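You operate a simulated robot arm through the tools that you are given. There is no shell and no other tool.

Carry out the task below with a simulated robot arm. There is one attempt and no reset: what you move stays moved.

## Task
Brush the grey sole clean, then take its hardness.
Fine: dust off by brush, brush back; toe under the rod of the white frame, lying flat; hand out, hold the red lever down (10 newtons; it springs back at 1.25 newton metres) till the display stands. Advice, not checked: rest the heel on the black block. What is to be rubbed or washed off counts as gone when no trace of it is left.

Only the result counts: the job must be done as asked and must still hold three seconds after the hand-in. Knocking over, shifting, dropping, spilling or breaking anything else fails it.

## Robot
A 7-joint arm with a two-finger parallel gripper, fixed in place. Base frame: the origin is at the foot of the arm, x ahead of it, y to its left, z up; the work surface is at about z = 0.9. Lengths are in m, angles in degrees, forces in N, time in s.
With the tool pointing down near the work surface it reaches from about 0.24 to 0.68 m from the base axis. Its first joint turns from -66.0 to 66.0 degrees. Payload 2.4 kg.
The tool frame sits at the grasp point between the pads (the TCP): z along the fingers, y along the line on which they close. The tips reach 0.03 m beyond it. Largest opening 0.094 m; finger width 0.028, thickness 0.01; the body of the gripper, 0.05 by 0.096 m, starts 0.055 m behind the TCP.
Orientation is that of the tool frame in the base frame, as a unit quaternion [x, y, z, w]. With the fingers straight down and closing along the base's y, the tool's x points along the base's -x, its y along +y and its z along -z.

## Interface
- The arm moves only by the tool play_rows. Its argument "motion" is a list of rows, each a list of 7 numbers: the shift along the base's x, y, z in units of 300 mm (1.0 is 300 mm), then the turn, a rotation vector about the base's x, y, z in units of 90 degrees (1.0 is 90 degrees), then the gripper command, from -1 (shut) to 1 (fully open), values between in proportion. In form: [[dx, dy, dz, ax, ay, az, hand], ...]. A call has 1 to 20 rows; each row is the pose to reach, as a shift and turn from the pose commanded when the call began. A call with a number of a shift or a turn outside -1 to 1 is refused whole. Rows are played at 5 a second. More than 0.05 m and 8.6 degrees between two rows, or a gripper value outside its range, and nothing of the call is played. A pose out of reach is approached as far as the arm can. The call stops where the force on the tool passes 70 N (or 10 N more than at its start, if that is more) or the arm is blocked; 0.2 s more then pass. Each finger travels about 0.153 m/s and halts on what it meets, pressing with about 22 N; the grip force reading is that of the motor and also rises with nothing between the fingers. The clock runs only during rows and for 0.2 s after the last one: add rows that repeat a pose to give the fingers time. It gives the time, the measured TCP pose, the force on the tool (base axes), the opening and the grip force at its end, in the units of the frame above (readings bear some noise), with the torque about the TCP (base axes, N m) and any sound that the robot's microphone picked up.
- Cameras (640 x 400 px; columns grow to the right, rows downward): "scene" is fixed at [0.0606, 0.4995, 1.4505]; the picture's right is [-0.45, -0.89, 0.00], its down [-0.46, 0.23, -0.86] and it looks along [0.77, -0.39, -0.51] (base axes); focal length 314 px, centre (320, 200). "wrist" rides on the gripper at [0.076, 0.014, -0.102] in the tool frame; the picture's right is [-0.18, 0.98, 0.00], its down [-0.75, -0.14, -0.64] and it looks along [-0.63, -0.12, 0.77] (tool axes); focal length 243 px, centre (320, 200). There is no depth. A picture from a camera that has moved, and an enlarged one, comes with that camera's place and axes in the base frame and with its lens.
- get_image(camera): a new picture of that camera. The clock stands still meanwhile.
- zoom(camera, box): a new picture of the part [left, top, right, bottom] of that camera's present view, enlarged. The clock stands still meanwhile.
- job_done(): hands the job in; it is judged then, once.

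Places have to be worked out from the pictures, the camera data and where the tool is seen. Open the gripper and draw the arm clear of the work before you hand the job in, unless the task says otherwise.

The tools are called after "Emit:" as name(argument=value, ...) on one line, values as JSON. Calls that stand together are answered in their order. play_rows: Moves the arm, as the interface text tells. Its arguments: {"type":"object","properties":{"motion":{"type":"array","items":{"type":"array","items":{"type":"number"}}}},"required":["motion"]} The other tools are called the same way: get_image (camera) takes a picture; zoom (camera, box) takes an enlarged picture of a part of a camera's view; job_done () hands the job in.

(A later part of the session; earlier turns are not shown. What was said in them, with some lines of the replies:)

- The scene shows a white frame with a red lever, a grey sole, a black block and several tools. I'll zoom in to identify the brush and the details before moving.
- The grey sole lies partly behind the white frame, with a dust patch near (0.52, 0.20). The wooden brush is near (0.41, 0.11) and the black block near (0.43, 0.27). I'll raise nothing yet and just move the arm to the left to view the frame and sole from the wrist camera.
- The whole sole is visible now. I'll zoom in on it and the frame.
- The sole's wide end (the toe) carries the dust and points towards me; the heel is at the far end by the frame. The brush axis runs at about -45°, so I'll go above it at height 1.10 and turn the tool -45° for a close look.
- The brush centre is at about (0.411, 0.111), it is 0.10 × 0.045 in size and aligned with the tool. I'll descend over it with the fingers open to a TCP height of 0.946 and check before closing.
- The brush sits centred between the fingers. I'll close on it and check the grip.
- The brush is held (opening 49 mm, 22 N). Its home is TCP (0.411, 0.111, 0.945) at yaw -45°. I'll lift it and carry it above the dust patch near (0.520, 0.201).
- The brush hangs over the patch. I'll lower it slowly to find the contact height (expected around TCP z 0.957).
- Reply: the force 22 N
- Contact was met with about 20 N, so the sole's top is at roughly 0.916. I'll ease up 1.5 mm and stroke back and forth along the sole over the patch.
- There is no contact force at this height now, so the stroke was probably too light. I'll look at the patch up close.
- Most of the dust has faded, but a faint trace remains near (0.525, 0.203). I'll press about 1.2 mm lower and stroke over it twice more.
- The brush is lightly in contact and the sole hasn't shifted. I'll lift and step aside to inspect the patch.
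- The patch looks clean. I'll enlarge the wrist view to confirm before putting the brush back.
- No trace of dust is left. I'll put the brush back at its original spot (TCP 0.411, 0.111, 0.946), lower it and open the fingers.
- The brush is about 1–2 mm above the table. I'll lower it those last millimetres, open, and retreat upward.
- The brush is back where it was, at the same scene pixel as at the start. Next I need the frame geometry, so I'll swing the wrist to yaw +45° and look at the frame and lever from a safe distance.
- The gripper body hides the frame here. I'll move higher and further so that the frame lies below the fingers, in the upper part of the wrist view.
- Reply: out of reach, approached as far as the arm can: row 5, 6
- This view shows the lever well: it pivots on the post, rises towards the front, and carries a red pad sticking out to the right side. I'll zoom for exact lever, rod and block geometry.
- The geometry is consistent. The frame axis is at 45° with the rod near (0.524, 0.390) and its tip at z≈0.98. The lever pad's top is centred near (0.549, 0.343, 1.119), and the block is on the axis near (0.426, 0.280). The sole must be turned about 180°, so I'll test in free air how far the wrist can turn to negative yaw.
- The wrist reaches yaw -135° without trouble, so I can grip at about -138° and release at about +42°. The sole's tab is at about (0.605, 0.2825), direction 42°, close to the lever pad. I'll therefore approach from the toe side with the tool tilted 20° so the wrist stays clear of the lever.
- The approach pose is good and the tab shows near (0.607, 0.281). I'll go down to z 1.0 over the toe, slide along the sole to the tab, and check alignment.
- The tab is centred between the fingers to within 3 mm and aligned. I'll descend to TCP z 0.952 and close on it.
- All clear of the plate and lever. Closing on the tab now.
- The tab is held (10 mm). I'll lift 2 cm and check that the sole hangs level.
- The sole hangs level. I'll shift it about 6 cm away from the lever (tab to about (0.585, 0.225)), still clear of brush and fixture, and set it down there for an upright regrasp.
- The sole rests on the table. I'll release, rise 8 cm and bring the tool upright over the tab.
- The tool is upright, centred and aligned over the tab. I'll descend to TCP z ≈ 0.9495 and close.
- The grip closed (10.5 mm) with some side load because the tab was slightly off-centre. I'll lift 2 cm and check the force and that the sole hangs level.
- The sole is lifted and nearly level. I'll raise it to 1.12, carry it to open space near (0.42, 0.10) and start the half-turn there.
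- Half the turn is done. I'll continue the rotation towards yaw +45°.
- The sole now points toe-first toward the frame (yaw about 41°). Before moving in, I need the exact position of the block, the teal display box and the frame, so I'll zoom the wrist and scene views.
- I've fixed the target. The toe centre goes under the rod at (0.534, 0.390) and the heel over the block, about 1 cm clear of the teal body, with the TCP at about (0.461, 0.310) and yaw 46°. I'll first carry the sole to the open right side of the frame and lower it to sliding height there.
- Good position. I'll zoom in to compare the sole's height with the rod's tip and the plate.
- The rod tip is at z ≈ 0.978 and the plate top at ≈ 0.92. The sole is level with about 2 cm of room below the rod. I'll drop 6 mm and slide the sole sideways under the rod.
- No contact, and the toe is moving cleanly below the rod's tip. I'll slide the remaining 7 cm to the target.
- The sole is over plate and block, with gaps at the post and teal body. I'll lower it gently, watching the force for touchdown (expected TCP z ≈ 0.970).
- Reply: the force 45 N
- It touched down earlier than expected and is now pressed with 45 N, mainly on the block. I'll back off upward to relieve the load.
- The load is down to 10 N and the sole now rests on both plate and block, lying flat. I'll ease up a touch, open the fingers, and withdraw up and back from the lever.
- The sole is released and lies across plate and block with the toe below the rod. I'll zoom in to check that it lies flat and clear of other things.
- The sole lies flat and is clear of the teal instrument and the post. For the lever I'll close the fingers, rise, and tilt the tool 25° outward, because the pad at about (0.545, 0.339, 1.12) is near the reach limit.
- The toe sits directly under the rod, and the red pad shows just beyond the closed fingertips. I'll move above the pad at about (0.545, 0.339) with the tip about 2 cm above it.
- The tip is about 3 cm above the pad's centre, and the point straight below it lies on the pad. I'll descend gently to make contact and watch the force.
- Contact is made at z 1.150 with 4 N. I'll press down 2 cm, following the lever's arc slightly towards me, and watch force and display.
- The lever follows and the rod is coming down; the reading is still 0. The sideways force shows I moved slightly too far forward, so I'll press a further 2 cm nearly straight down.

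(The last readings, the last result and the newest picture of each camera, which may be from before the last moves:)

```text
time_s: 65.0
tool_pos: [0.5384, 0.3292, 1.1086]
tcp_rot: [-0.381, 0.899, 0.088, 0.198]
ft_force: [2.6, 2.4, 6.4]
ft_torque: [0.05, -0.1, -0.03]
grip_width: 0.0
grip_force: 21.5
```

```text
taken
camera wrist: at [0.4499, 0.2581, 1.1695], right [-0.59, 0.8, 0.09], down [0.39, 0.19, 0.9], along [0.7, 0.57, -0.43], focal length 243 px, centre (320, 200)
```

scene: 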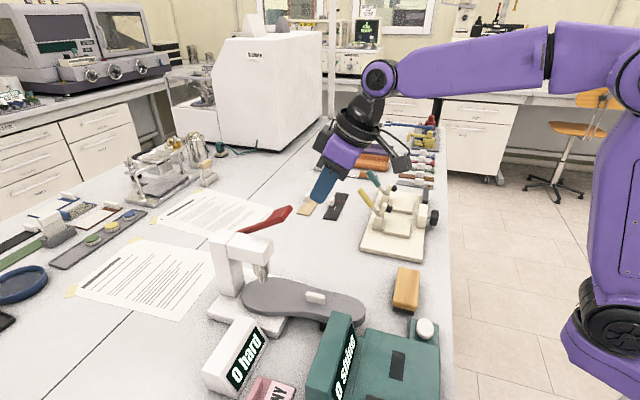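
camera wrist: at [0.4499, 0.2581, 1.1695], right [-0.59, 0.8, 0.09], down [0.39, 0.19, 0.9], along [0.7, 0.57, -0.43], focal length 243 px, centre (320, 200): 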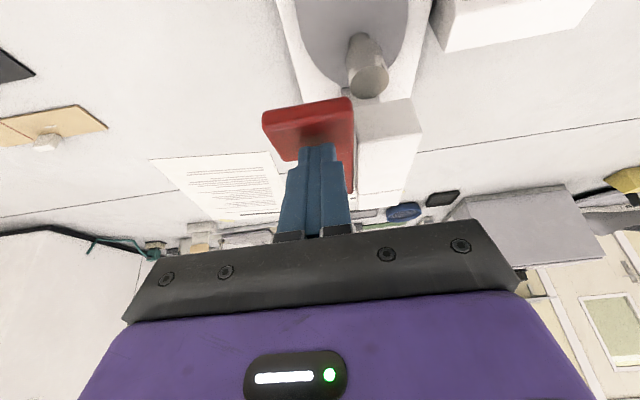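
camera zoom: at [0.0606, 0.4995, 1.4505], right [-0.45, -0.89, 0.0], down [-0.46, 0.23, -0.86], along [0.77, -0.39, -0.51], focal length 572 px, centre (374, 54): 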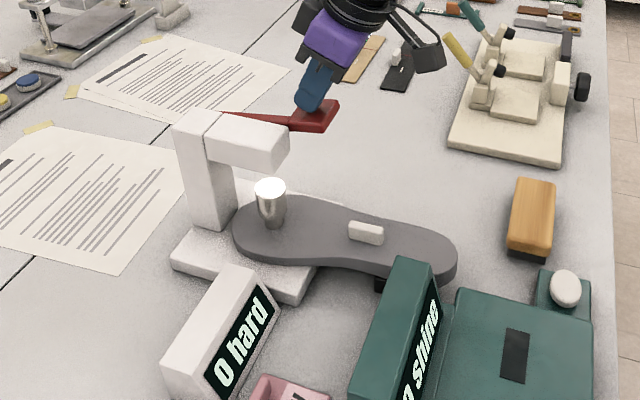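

The rod tip is just about at the sole. I'll press on in small steps toward 10+ N.

Emit:
play_rows(motion=[[0.002, 0.002, -0.008, 0, 0, 0, -1], [0.003, 0.003, -0.016, 0, 0, 0, -1], [0.003, 0.003, -0.024, 0, 0, 0, -1], [0.003, 0.003, -0.032, 0, 0, 0, -1], [0.003, 0.003, -0.032, 0, 0, 0, -1]])

Emit:
zoom(camera="scene", box=[190, 170, 390, 390])

```text
time_s: 66.2
tool_pos: [0.5395, 0.3319, 1.0997]
tcp_rot: [-0.381, 0.899, 0.089, 0.198]
ft_force: [-1.5, -2.5, 7.9]
ft_torque: [-0.08, 0.06, 0.02]
grip_width: 0.0001
grip_force: 21.8
```

```text
1.82 times, centred on (290, 280) of scene
camera zoom: at [0.0604, 0.4993, 1.4506], right [-0.45, -0.89, 0.0], down [-0.46, 0.23, -0.86], along [0.77, -0.38, -0.51], focal length 572 px, centre (374, 54)
```

zoom: 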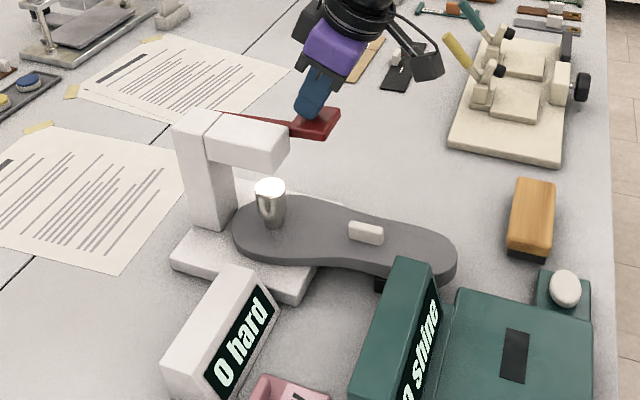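

The vertical force is 8 N and the reading is still 0. I'll continue down in small steps.

Emit:
play_rows(motion=[[-0.002, -0.002, -0.008, 0, 0, 0, -1], [-0.004, -0.004, -0.016, 0, 0, 0, -1], [-0.004, -0.004, -0.024, 0, 0, 0, -1], [-0.004, -0.004, -0.032, 0, 0, 0, -1], [-0.004, -0.004, -0.032, 0, 0, 0, -1]])

Emit:
zoom(camera="scene", box=[190, 170, 390, 390])

Emit:
get_image(camera="wrist")

```text
time_s: 67.4
tool_pos: [0.539, 0.3303, 1.0909]
tcp_rot: [-0.381, 0.899, 0.088, 0.198]
ft_force: [2.4, -1.8, 9.3]
ft_torque: [-0.08, -0.1, -0.03]
grip_width: 0.0
grip_force: 21.5
```

```text
1.82 times, centred on (290, 280) of scene
camera zoom: at [0.0606, 0.4993, 1.4506], right [-0.45, -0.89, 0.0], down [-0.46, 0.23, -0.86], along [0.77, -0.39, -0.51], focal length 572 px, centre (374, 54)
```

zoom: 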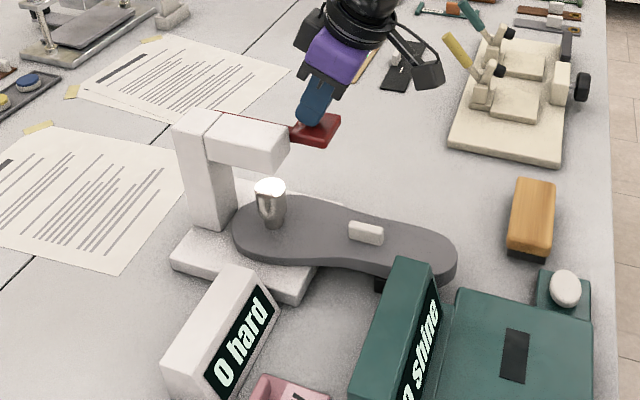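

```text
taken
camera wrist: at [0.4493, 0.2581, 1.1509], right [-0.59, 0.8, 0.09], down [0.39, 0.19, 0.9], along [0.7, 0.57, -0.43], focal length 243 px, centre (320, 200)
```

wrist: 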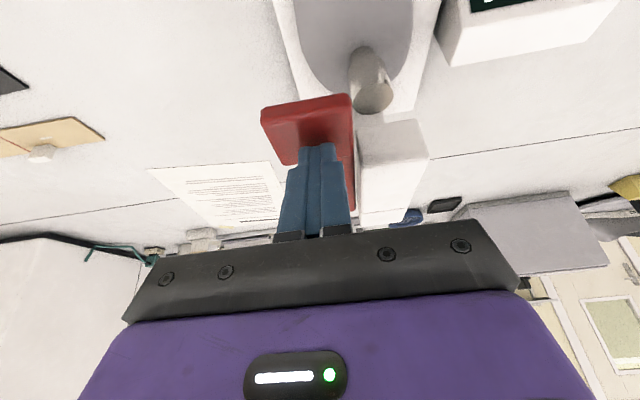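

9.3 N now and the lever is about level. I'll press a bit further, past 10 N.

Emit:
play_rows(motion=[[0, 0.002, -0.008, 0, 0, 0, -1], [0, 0.002, -0.016, 0, 0, 0, -1], [0, 0.002, -0.024, 0, 0, 0, -1], [0, 0.002, -0.03, 0, 0, 0, -1], [0, 0.002, -0.03, 0, 0, 0, -1], [0, 0.002, -0.03, 0, 0, 0, -1]])

Emit:
zoom(camera="scene", box=[190, 170, 390, 390])

```text
time_s: 68.8
tool_pos: [0.5378, 0.3311, 1.0803]
tcp_rot: [-0.382, 0.899, 0.089, 0.197]
ft_force: [-3.6, -4.4, 9.2]
ft_torque: [-0.13, 0.09, 0.0]
grip_width: 0.0001
grip_force: 22.3
```

```text
1.82 times, centred on (290, 280) of scene
camera zoom: at [0.0604, 0.4993, 1.4506], right [-0.45, -0.89, 0.0], down [-0.46, 0.23, -0.86], along [0.77, -0.38, -0.51], focal length 572 px, centre (374, 54)
```

zoom: 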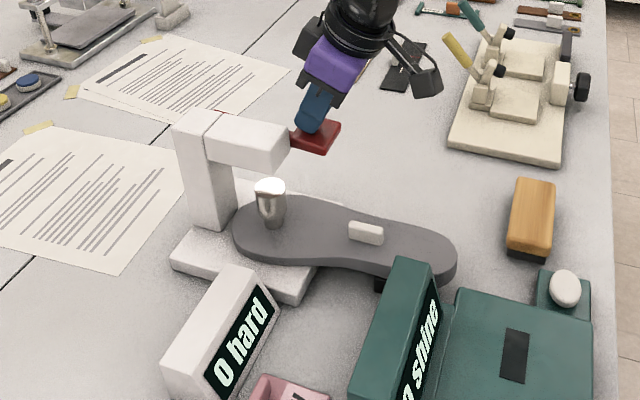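

About 9–10 N, the lever is level, and the display still shows 0. I'll relieve the side force a little and keep going down to the stop.

Emit:
play_rows(motion=[[-0.004, -0.004, -0.008, 0, 0, 0, -1], [-0.004, -0.004, -0.018, 0, 0, 0, -1], [-0.003, -0.003, -0.027, 0, 0, 0, -1], [-0.002, -0.002, -0.036, 0, 0, 0, -1], [-0.002, -0.002, -0.036, 0, 0, 0, -1], [-0.002, -0.002, -0.036, 0, 0, 0, -1]])

Emit:
zoom(camera="scene", box=[190, 170, 390, 390])

Emit:
get_image(camera="wrist")

```text
time_s: 70.2
tool_pos: [0.5365, 0.3315, 1.0697]
tcp_rot: [-0.381, 0.899, 0.089, 0.198]
ft_force: [0.3, 3.2, 12.3]
ft_torque: [0.11, 0.01, 0.01]
grip_width: 0.0
grip_force: 22.3
```

```text
1.82 times, centred on (290, 280) of scene
camera zoom: at [0.0604, 0.4994, 1.4506], right [-0.45, -0.89, 0.0], down [-0.46, 0.23, -0.86], along [0.77, -0.39, -0.51], focal length 572 px, centre (374, 54)
```

zoom: 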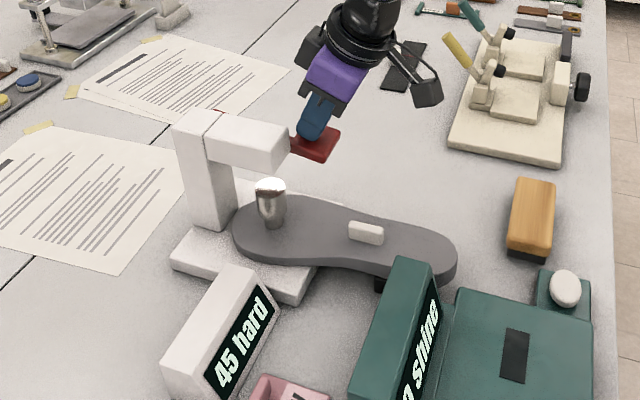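

```text
taken
camera wrist: at [0.4488, 0.2588, 1.1311], right [-0.59, 0.8, 0.09], down [0.39, 0.19, 0.9], along [0.7, 0.57, -0.43], focal length 243 px, centre (320, 200)
```

wrist: 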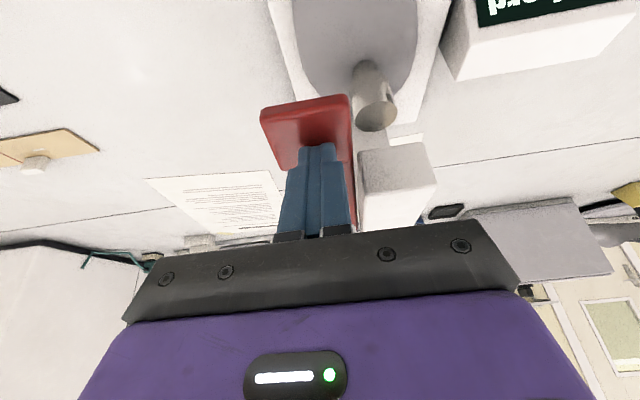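

The display now reads 45 at 12.3 N. I'll hold the lever exactly here for about 2 seconds and see whether the figure stands.

Emit:
play_rows(motion=[[0, 0, -0.002, 0, 0, 0, -1], [0, 0, -0.002, 0, 0, 0, -1], [0, 0, -0.002, 0, 0, 0, -1], [0, 0, -0.002, 0, 0, 0, -1], [0, 0, -0.002, 0, 0, 0, -1], [0, 0, -0.002, 0, 0, 0, -1], [0, 0, -0.002, 0, 0, 0, -1], [0, 0, -0.002, 0, 0, 0, -1]])

Emit:
zoom(camera="scene", box=[200, 260, 330, 400])

```text
time_s: 72.0
tool_pos: [0.5377, 0.3306, 1.0709]
tcp_rot: [-0.382, 0.898, 0.089, 0.199]
ft_force: [-3.9, 4.3, 20.4]
ft_torque: [0.17, 0.12, -0.06]
grip_width: 0.0
grip_force: 21.9
```

```text
2.86 times, centred on (265, 330) of scene
camera zoom: at [0.0602, 0.4994, 1.4506], right [-0.45, -0.89, 0.0], down [-0.46, 0.23, -0.86], along [0.77, -0.39, -0.51], focal length 898 px, centre (477, -171)
```

zoom: 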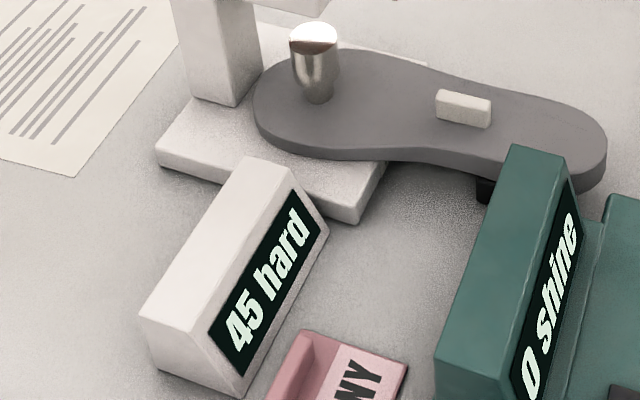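

It still reads 45, and the lever is at its stop (20 N). I'll ease the push slightly and hold another 2 seconds to be sure the figure has settled.

Emit:
play_rows(motion=[[0, 0, 0.001, 0, 0, 0, -1], [0, 0, 0.001, 0, 0, 0, -1], [0, 0, 0.001, 0, 0, 0, -1], [0, 0, 0.001, 0, 0, 0, -1], [0, 0, 0.001, 0, 0, 0, -1], [0, 0, 0.001, 0, 0, 0, -1], [0, 0, 0.001, 0, 0, 0, -1], [0, 0, 0.001, 0, 0, 0, -1], [0, 0, 0.001, 0, 0, 0, -1], [0, 0, 0.001, 0, 0, 0, -1], [0, 0, 0.001, 0, 0, 0, -1], [0, 0, 0.001, 0, 0, 0, -1]])

Emit:
zoom(camera="scene", box=[200, 260, 330, 400])

```text
time_s: 74.6
tool_pos: [0.5379, 0.3316, 1.0708]
tcp_rot: [-0.382, 0.898, 0.089, 0.199]
ft_force: [-2.1, 4.5, 19.2]
ft_torque: [0.19, 0.1, 0.02]
grip_width: 0.0001
grip_force: 22.5
```

```text
2.86 times, centred on (265, 330) of scene
camera zoom: at [0.0602, 0.4994, 1.4506], right [-0.45, -0.89, 0.0], down [-0.46, 0.23, -0.86], along [0.77, -0.39, -0.51], focal length 898 px, centre (477, -171)
```

zoom: 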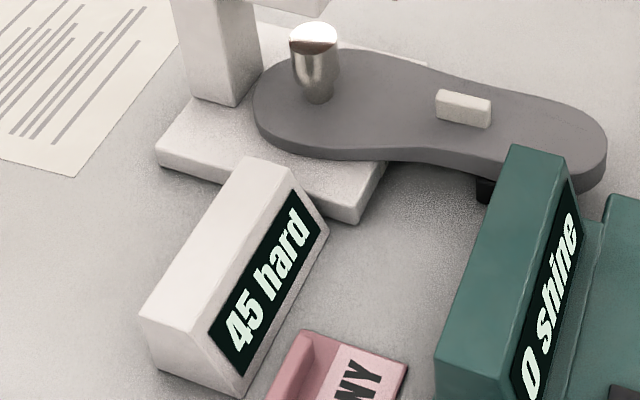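

The display has stood at 45 for over four seconds. I'll let the lever rise slowly under the finger along its arc, then back away.

Emit:
play_rows(motion=[[0, 0, 0.03, 0, 0, 0, -1], [0, 0, 0.06, 0, 0, 0, -1], [0.002, 0.002, 0.09, 0, 0, 0, -1], [0.005, 0.005, 0.12, 0, 0, 0, -1], [0.008, 0.008, 0.15, 0, 0, 0, -1], [0.012, 0.012, 0.18, 0, 0, 0, -1], [0.016, 0.016, 0.21, 0, 0, 0, -1], [0.021, 0.021, 0.24, 0, 0, 0, -1], [0.026, 0.026, 0.27, 0, 0, 0, -1], [0.026, 0.026, 0.3, 0, 0, 0, -1], [0.026, 0.026, 0.37, 0, 0, 0, -1], [-0.05, -0.05, 0.42, 0, 0, 0, -1], [-0.14, -0.14, 0.45, 0, 0, 0, -1], [-0.23, -0.23, 0.45, 0, 0, 0, -1], [-0.23, -0.23, 0.45, 0, 0, 0, -1]])

Emit:
get_image(camera="scene")

Emit:
zoom(camera="scene", box=[190, 190, 400, 400])

```text
time_s: 77.8
tool_pos: [0.4677, 0.2623, 1.2059]
tcp_rot: [-0.382, 0.898, 0.089, 0.198]
ft_force: [0.2, -0.1, 0.1]
ft_torque: [-0.03, 0.02, -0.03]
grip_width: 0.0004
grip_force: 21.9
```

```text
taken
```

scene: 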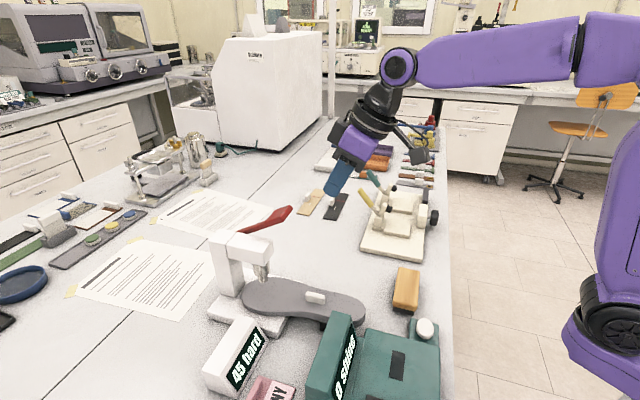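

```text
1.90 times, centred on (295, 295) of scene
camera zoom: at [0.0606, 0.4995, 1.4505], right [-0.45, -0.89, 0.0], down [-0.46, 0.23, -0.86], along [0.77, -0.39, -0.51], focal length 599 px, centre (368, 19)
```

zoom: 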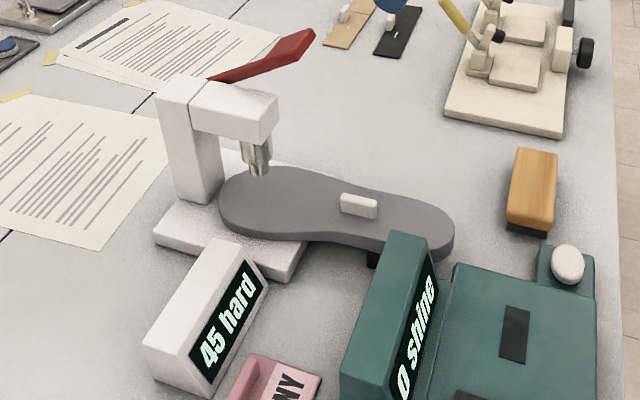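

The display keeps 45 with the lever back up, and the frame, sole, brush and neighbours are all in place. I'll open the gripper, bring the tool upright and draw the arm well clear.

Emit:
play_rows(motion=[[-0.05, -0.07, 0.04, -0.04, 0.039, 0, 0.5], [-0.1, -0.14, 0.08, -0.08, 0.077, 0, 1], [-0.15, -0.22, 0.12, -0.12, 0.116, 0, 1], [-0.2, -0.3, 0.16, -0.16, 0.155, 0, 1], [-0.24, -0.37, 0.2, -0.1997, 0.1931, 0, 1], [-0.28, -0.46, 0.22, -0.1997, 0.1931, 0, 1], [-0.3, -0.54, 0.24, -0.1997, 0.1931, 0, 1], [-0.3, -0.54, 0.24, -0.1997, 0.1931, 0, 1]])

Emit:
get_image(camera="scene")

Emit:
zoom(camera="scene", box=[230, 255, 380, 340])

Emit:
get_image(camera="wrist")

```text
time_s: 79.6
tool_pos: [0.377, 0.0995, 1.2777]
tcp_rot: [-0.39, 0.921, 0.004, -0.001]
ft_force: [-0.3, 0.6, -0.1]
ft_torque: [0.01, 0.02, 0.01]
grip_width: 0.094
grip_force: 0.1
```

```text
taken
```

scene: 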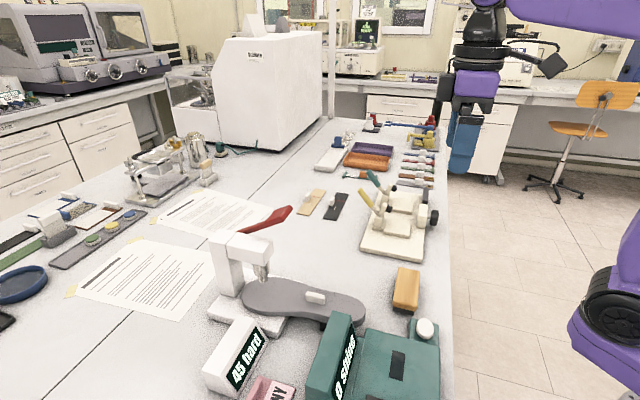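

```text
4.27 times, centred on (305, 298) of scene
camera zoom: at [0.0606, 0.4995, 1.4505], right [-0.45, -0.89, 0.0], down [-0.46, 0.23, -0.86], along [0.77, -0.39, -0.51], focal length 1341 px, centre (384, -216)
```

zoom: 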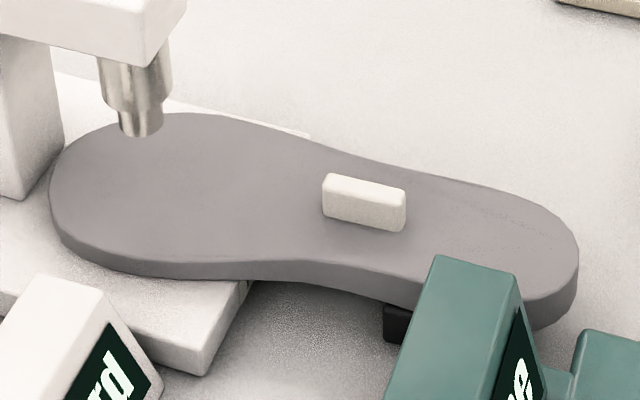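

```text
taken
camera wrist: at [0.314, 0.0537, 1.3811], right [-0.58, 0.82, 0.01], down [0.63, 0.44, 0.64], along [0.52, 0.38, -0.77], focal length 243 px, centre (320, 200)
```

wrist: 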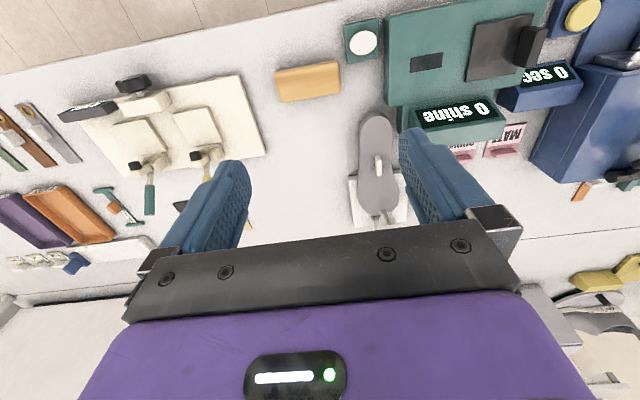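

All looks in order. I notice some faint speckles near the heel, so I'll zoom in on the sole to make sure no dust is left.

Emit:
zoom(camera="scene", box=[325, 282, 370, 312])

Emit:
zoom(camera="scene", box=[238, 272, 298, 312])

Emit:
zoom(camera="wrist", box=[330, 100, 430, 230])

```text
13.33 times, centred on (348, 297) of scene
camera zoom: at [0.0606, 0.4995, 1.4505], right [-0.45, -0.89, 0.0], down [-0.46, 0.23, -0.86], along [0.77, -0.39, -0.51], focal length 4192 px, centre (-47, -1093)
```

zoom: 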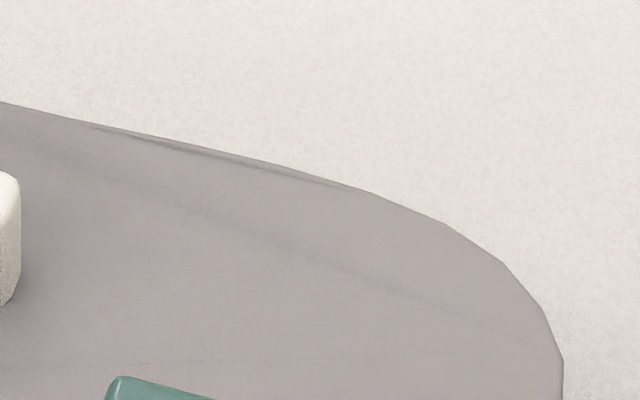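

```text
10.00 times, centred on (268, 292) of scene
camera zoom: at [0.0606, 0.4995, 1.4505], right [-0.45, -0.89, 0.0], down [-0.46, 0.23, -0.86], along [0.77, -0.39, -0.51], focal length 3144 px, centre (840, -720)
```

zoom: 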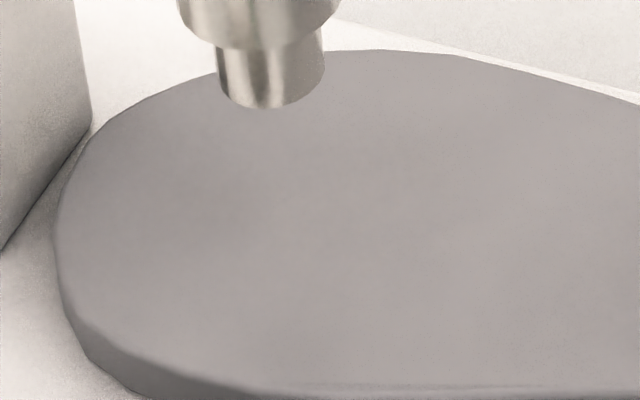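

```text
3.08 times, centred on (380, 165) of wrist
camera zoom: at [0.314, 0.0537, 1.3811], right [-0.58, 0.82, 0.01], down [0.63, 0.44, 0.64], along [0.52, 0.38, -0.77], focal length 746 px, centre (135, 308)
```

zoom: 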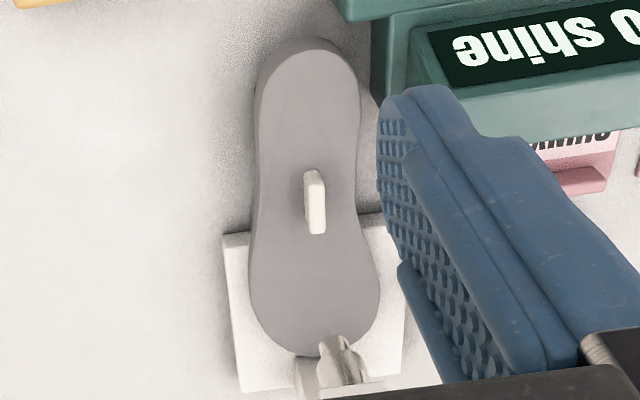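

The sole is clean (the speckles are only shading), lies flat with its toe under the rod, and the display stands at 45. The brush is back, the gripper is open and the arm is clear, so I'm handing in.

Emit:
job_done()

```text
The job is handed in.
```

I brushed the sole clean and took its hardness: the display reads **45 hard**. The job is handed in; I haven't been told how it was judged.

- **Brushing:** No trace of dust showed in close-up pictures of the sole. The brush is back at its original spot.
- **Placing the sole:** It lies flat with its toe under the rod of the white frame and its heel on the black block. I first had to shift it about 6 cm away from the lever and take a new grip. While setting it down I briefly pressed it with about 45 N; nothing looked moved or damaged afterwards.
- **Measuring:** With the hand off the sole, I held the red lever down at 12–20 N. The display showed 45 and did not change for over four seconds. It kept that reading after the lever sprang back up.
- **At hand-in:** The gripper was open, the arm was clear of the work, and everything else was still in place in the last pictures.
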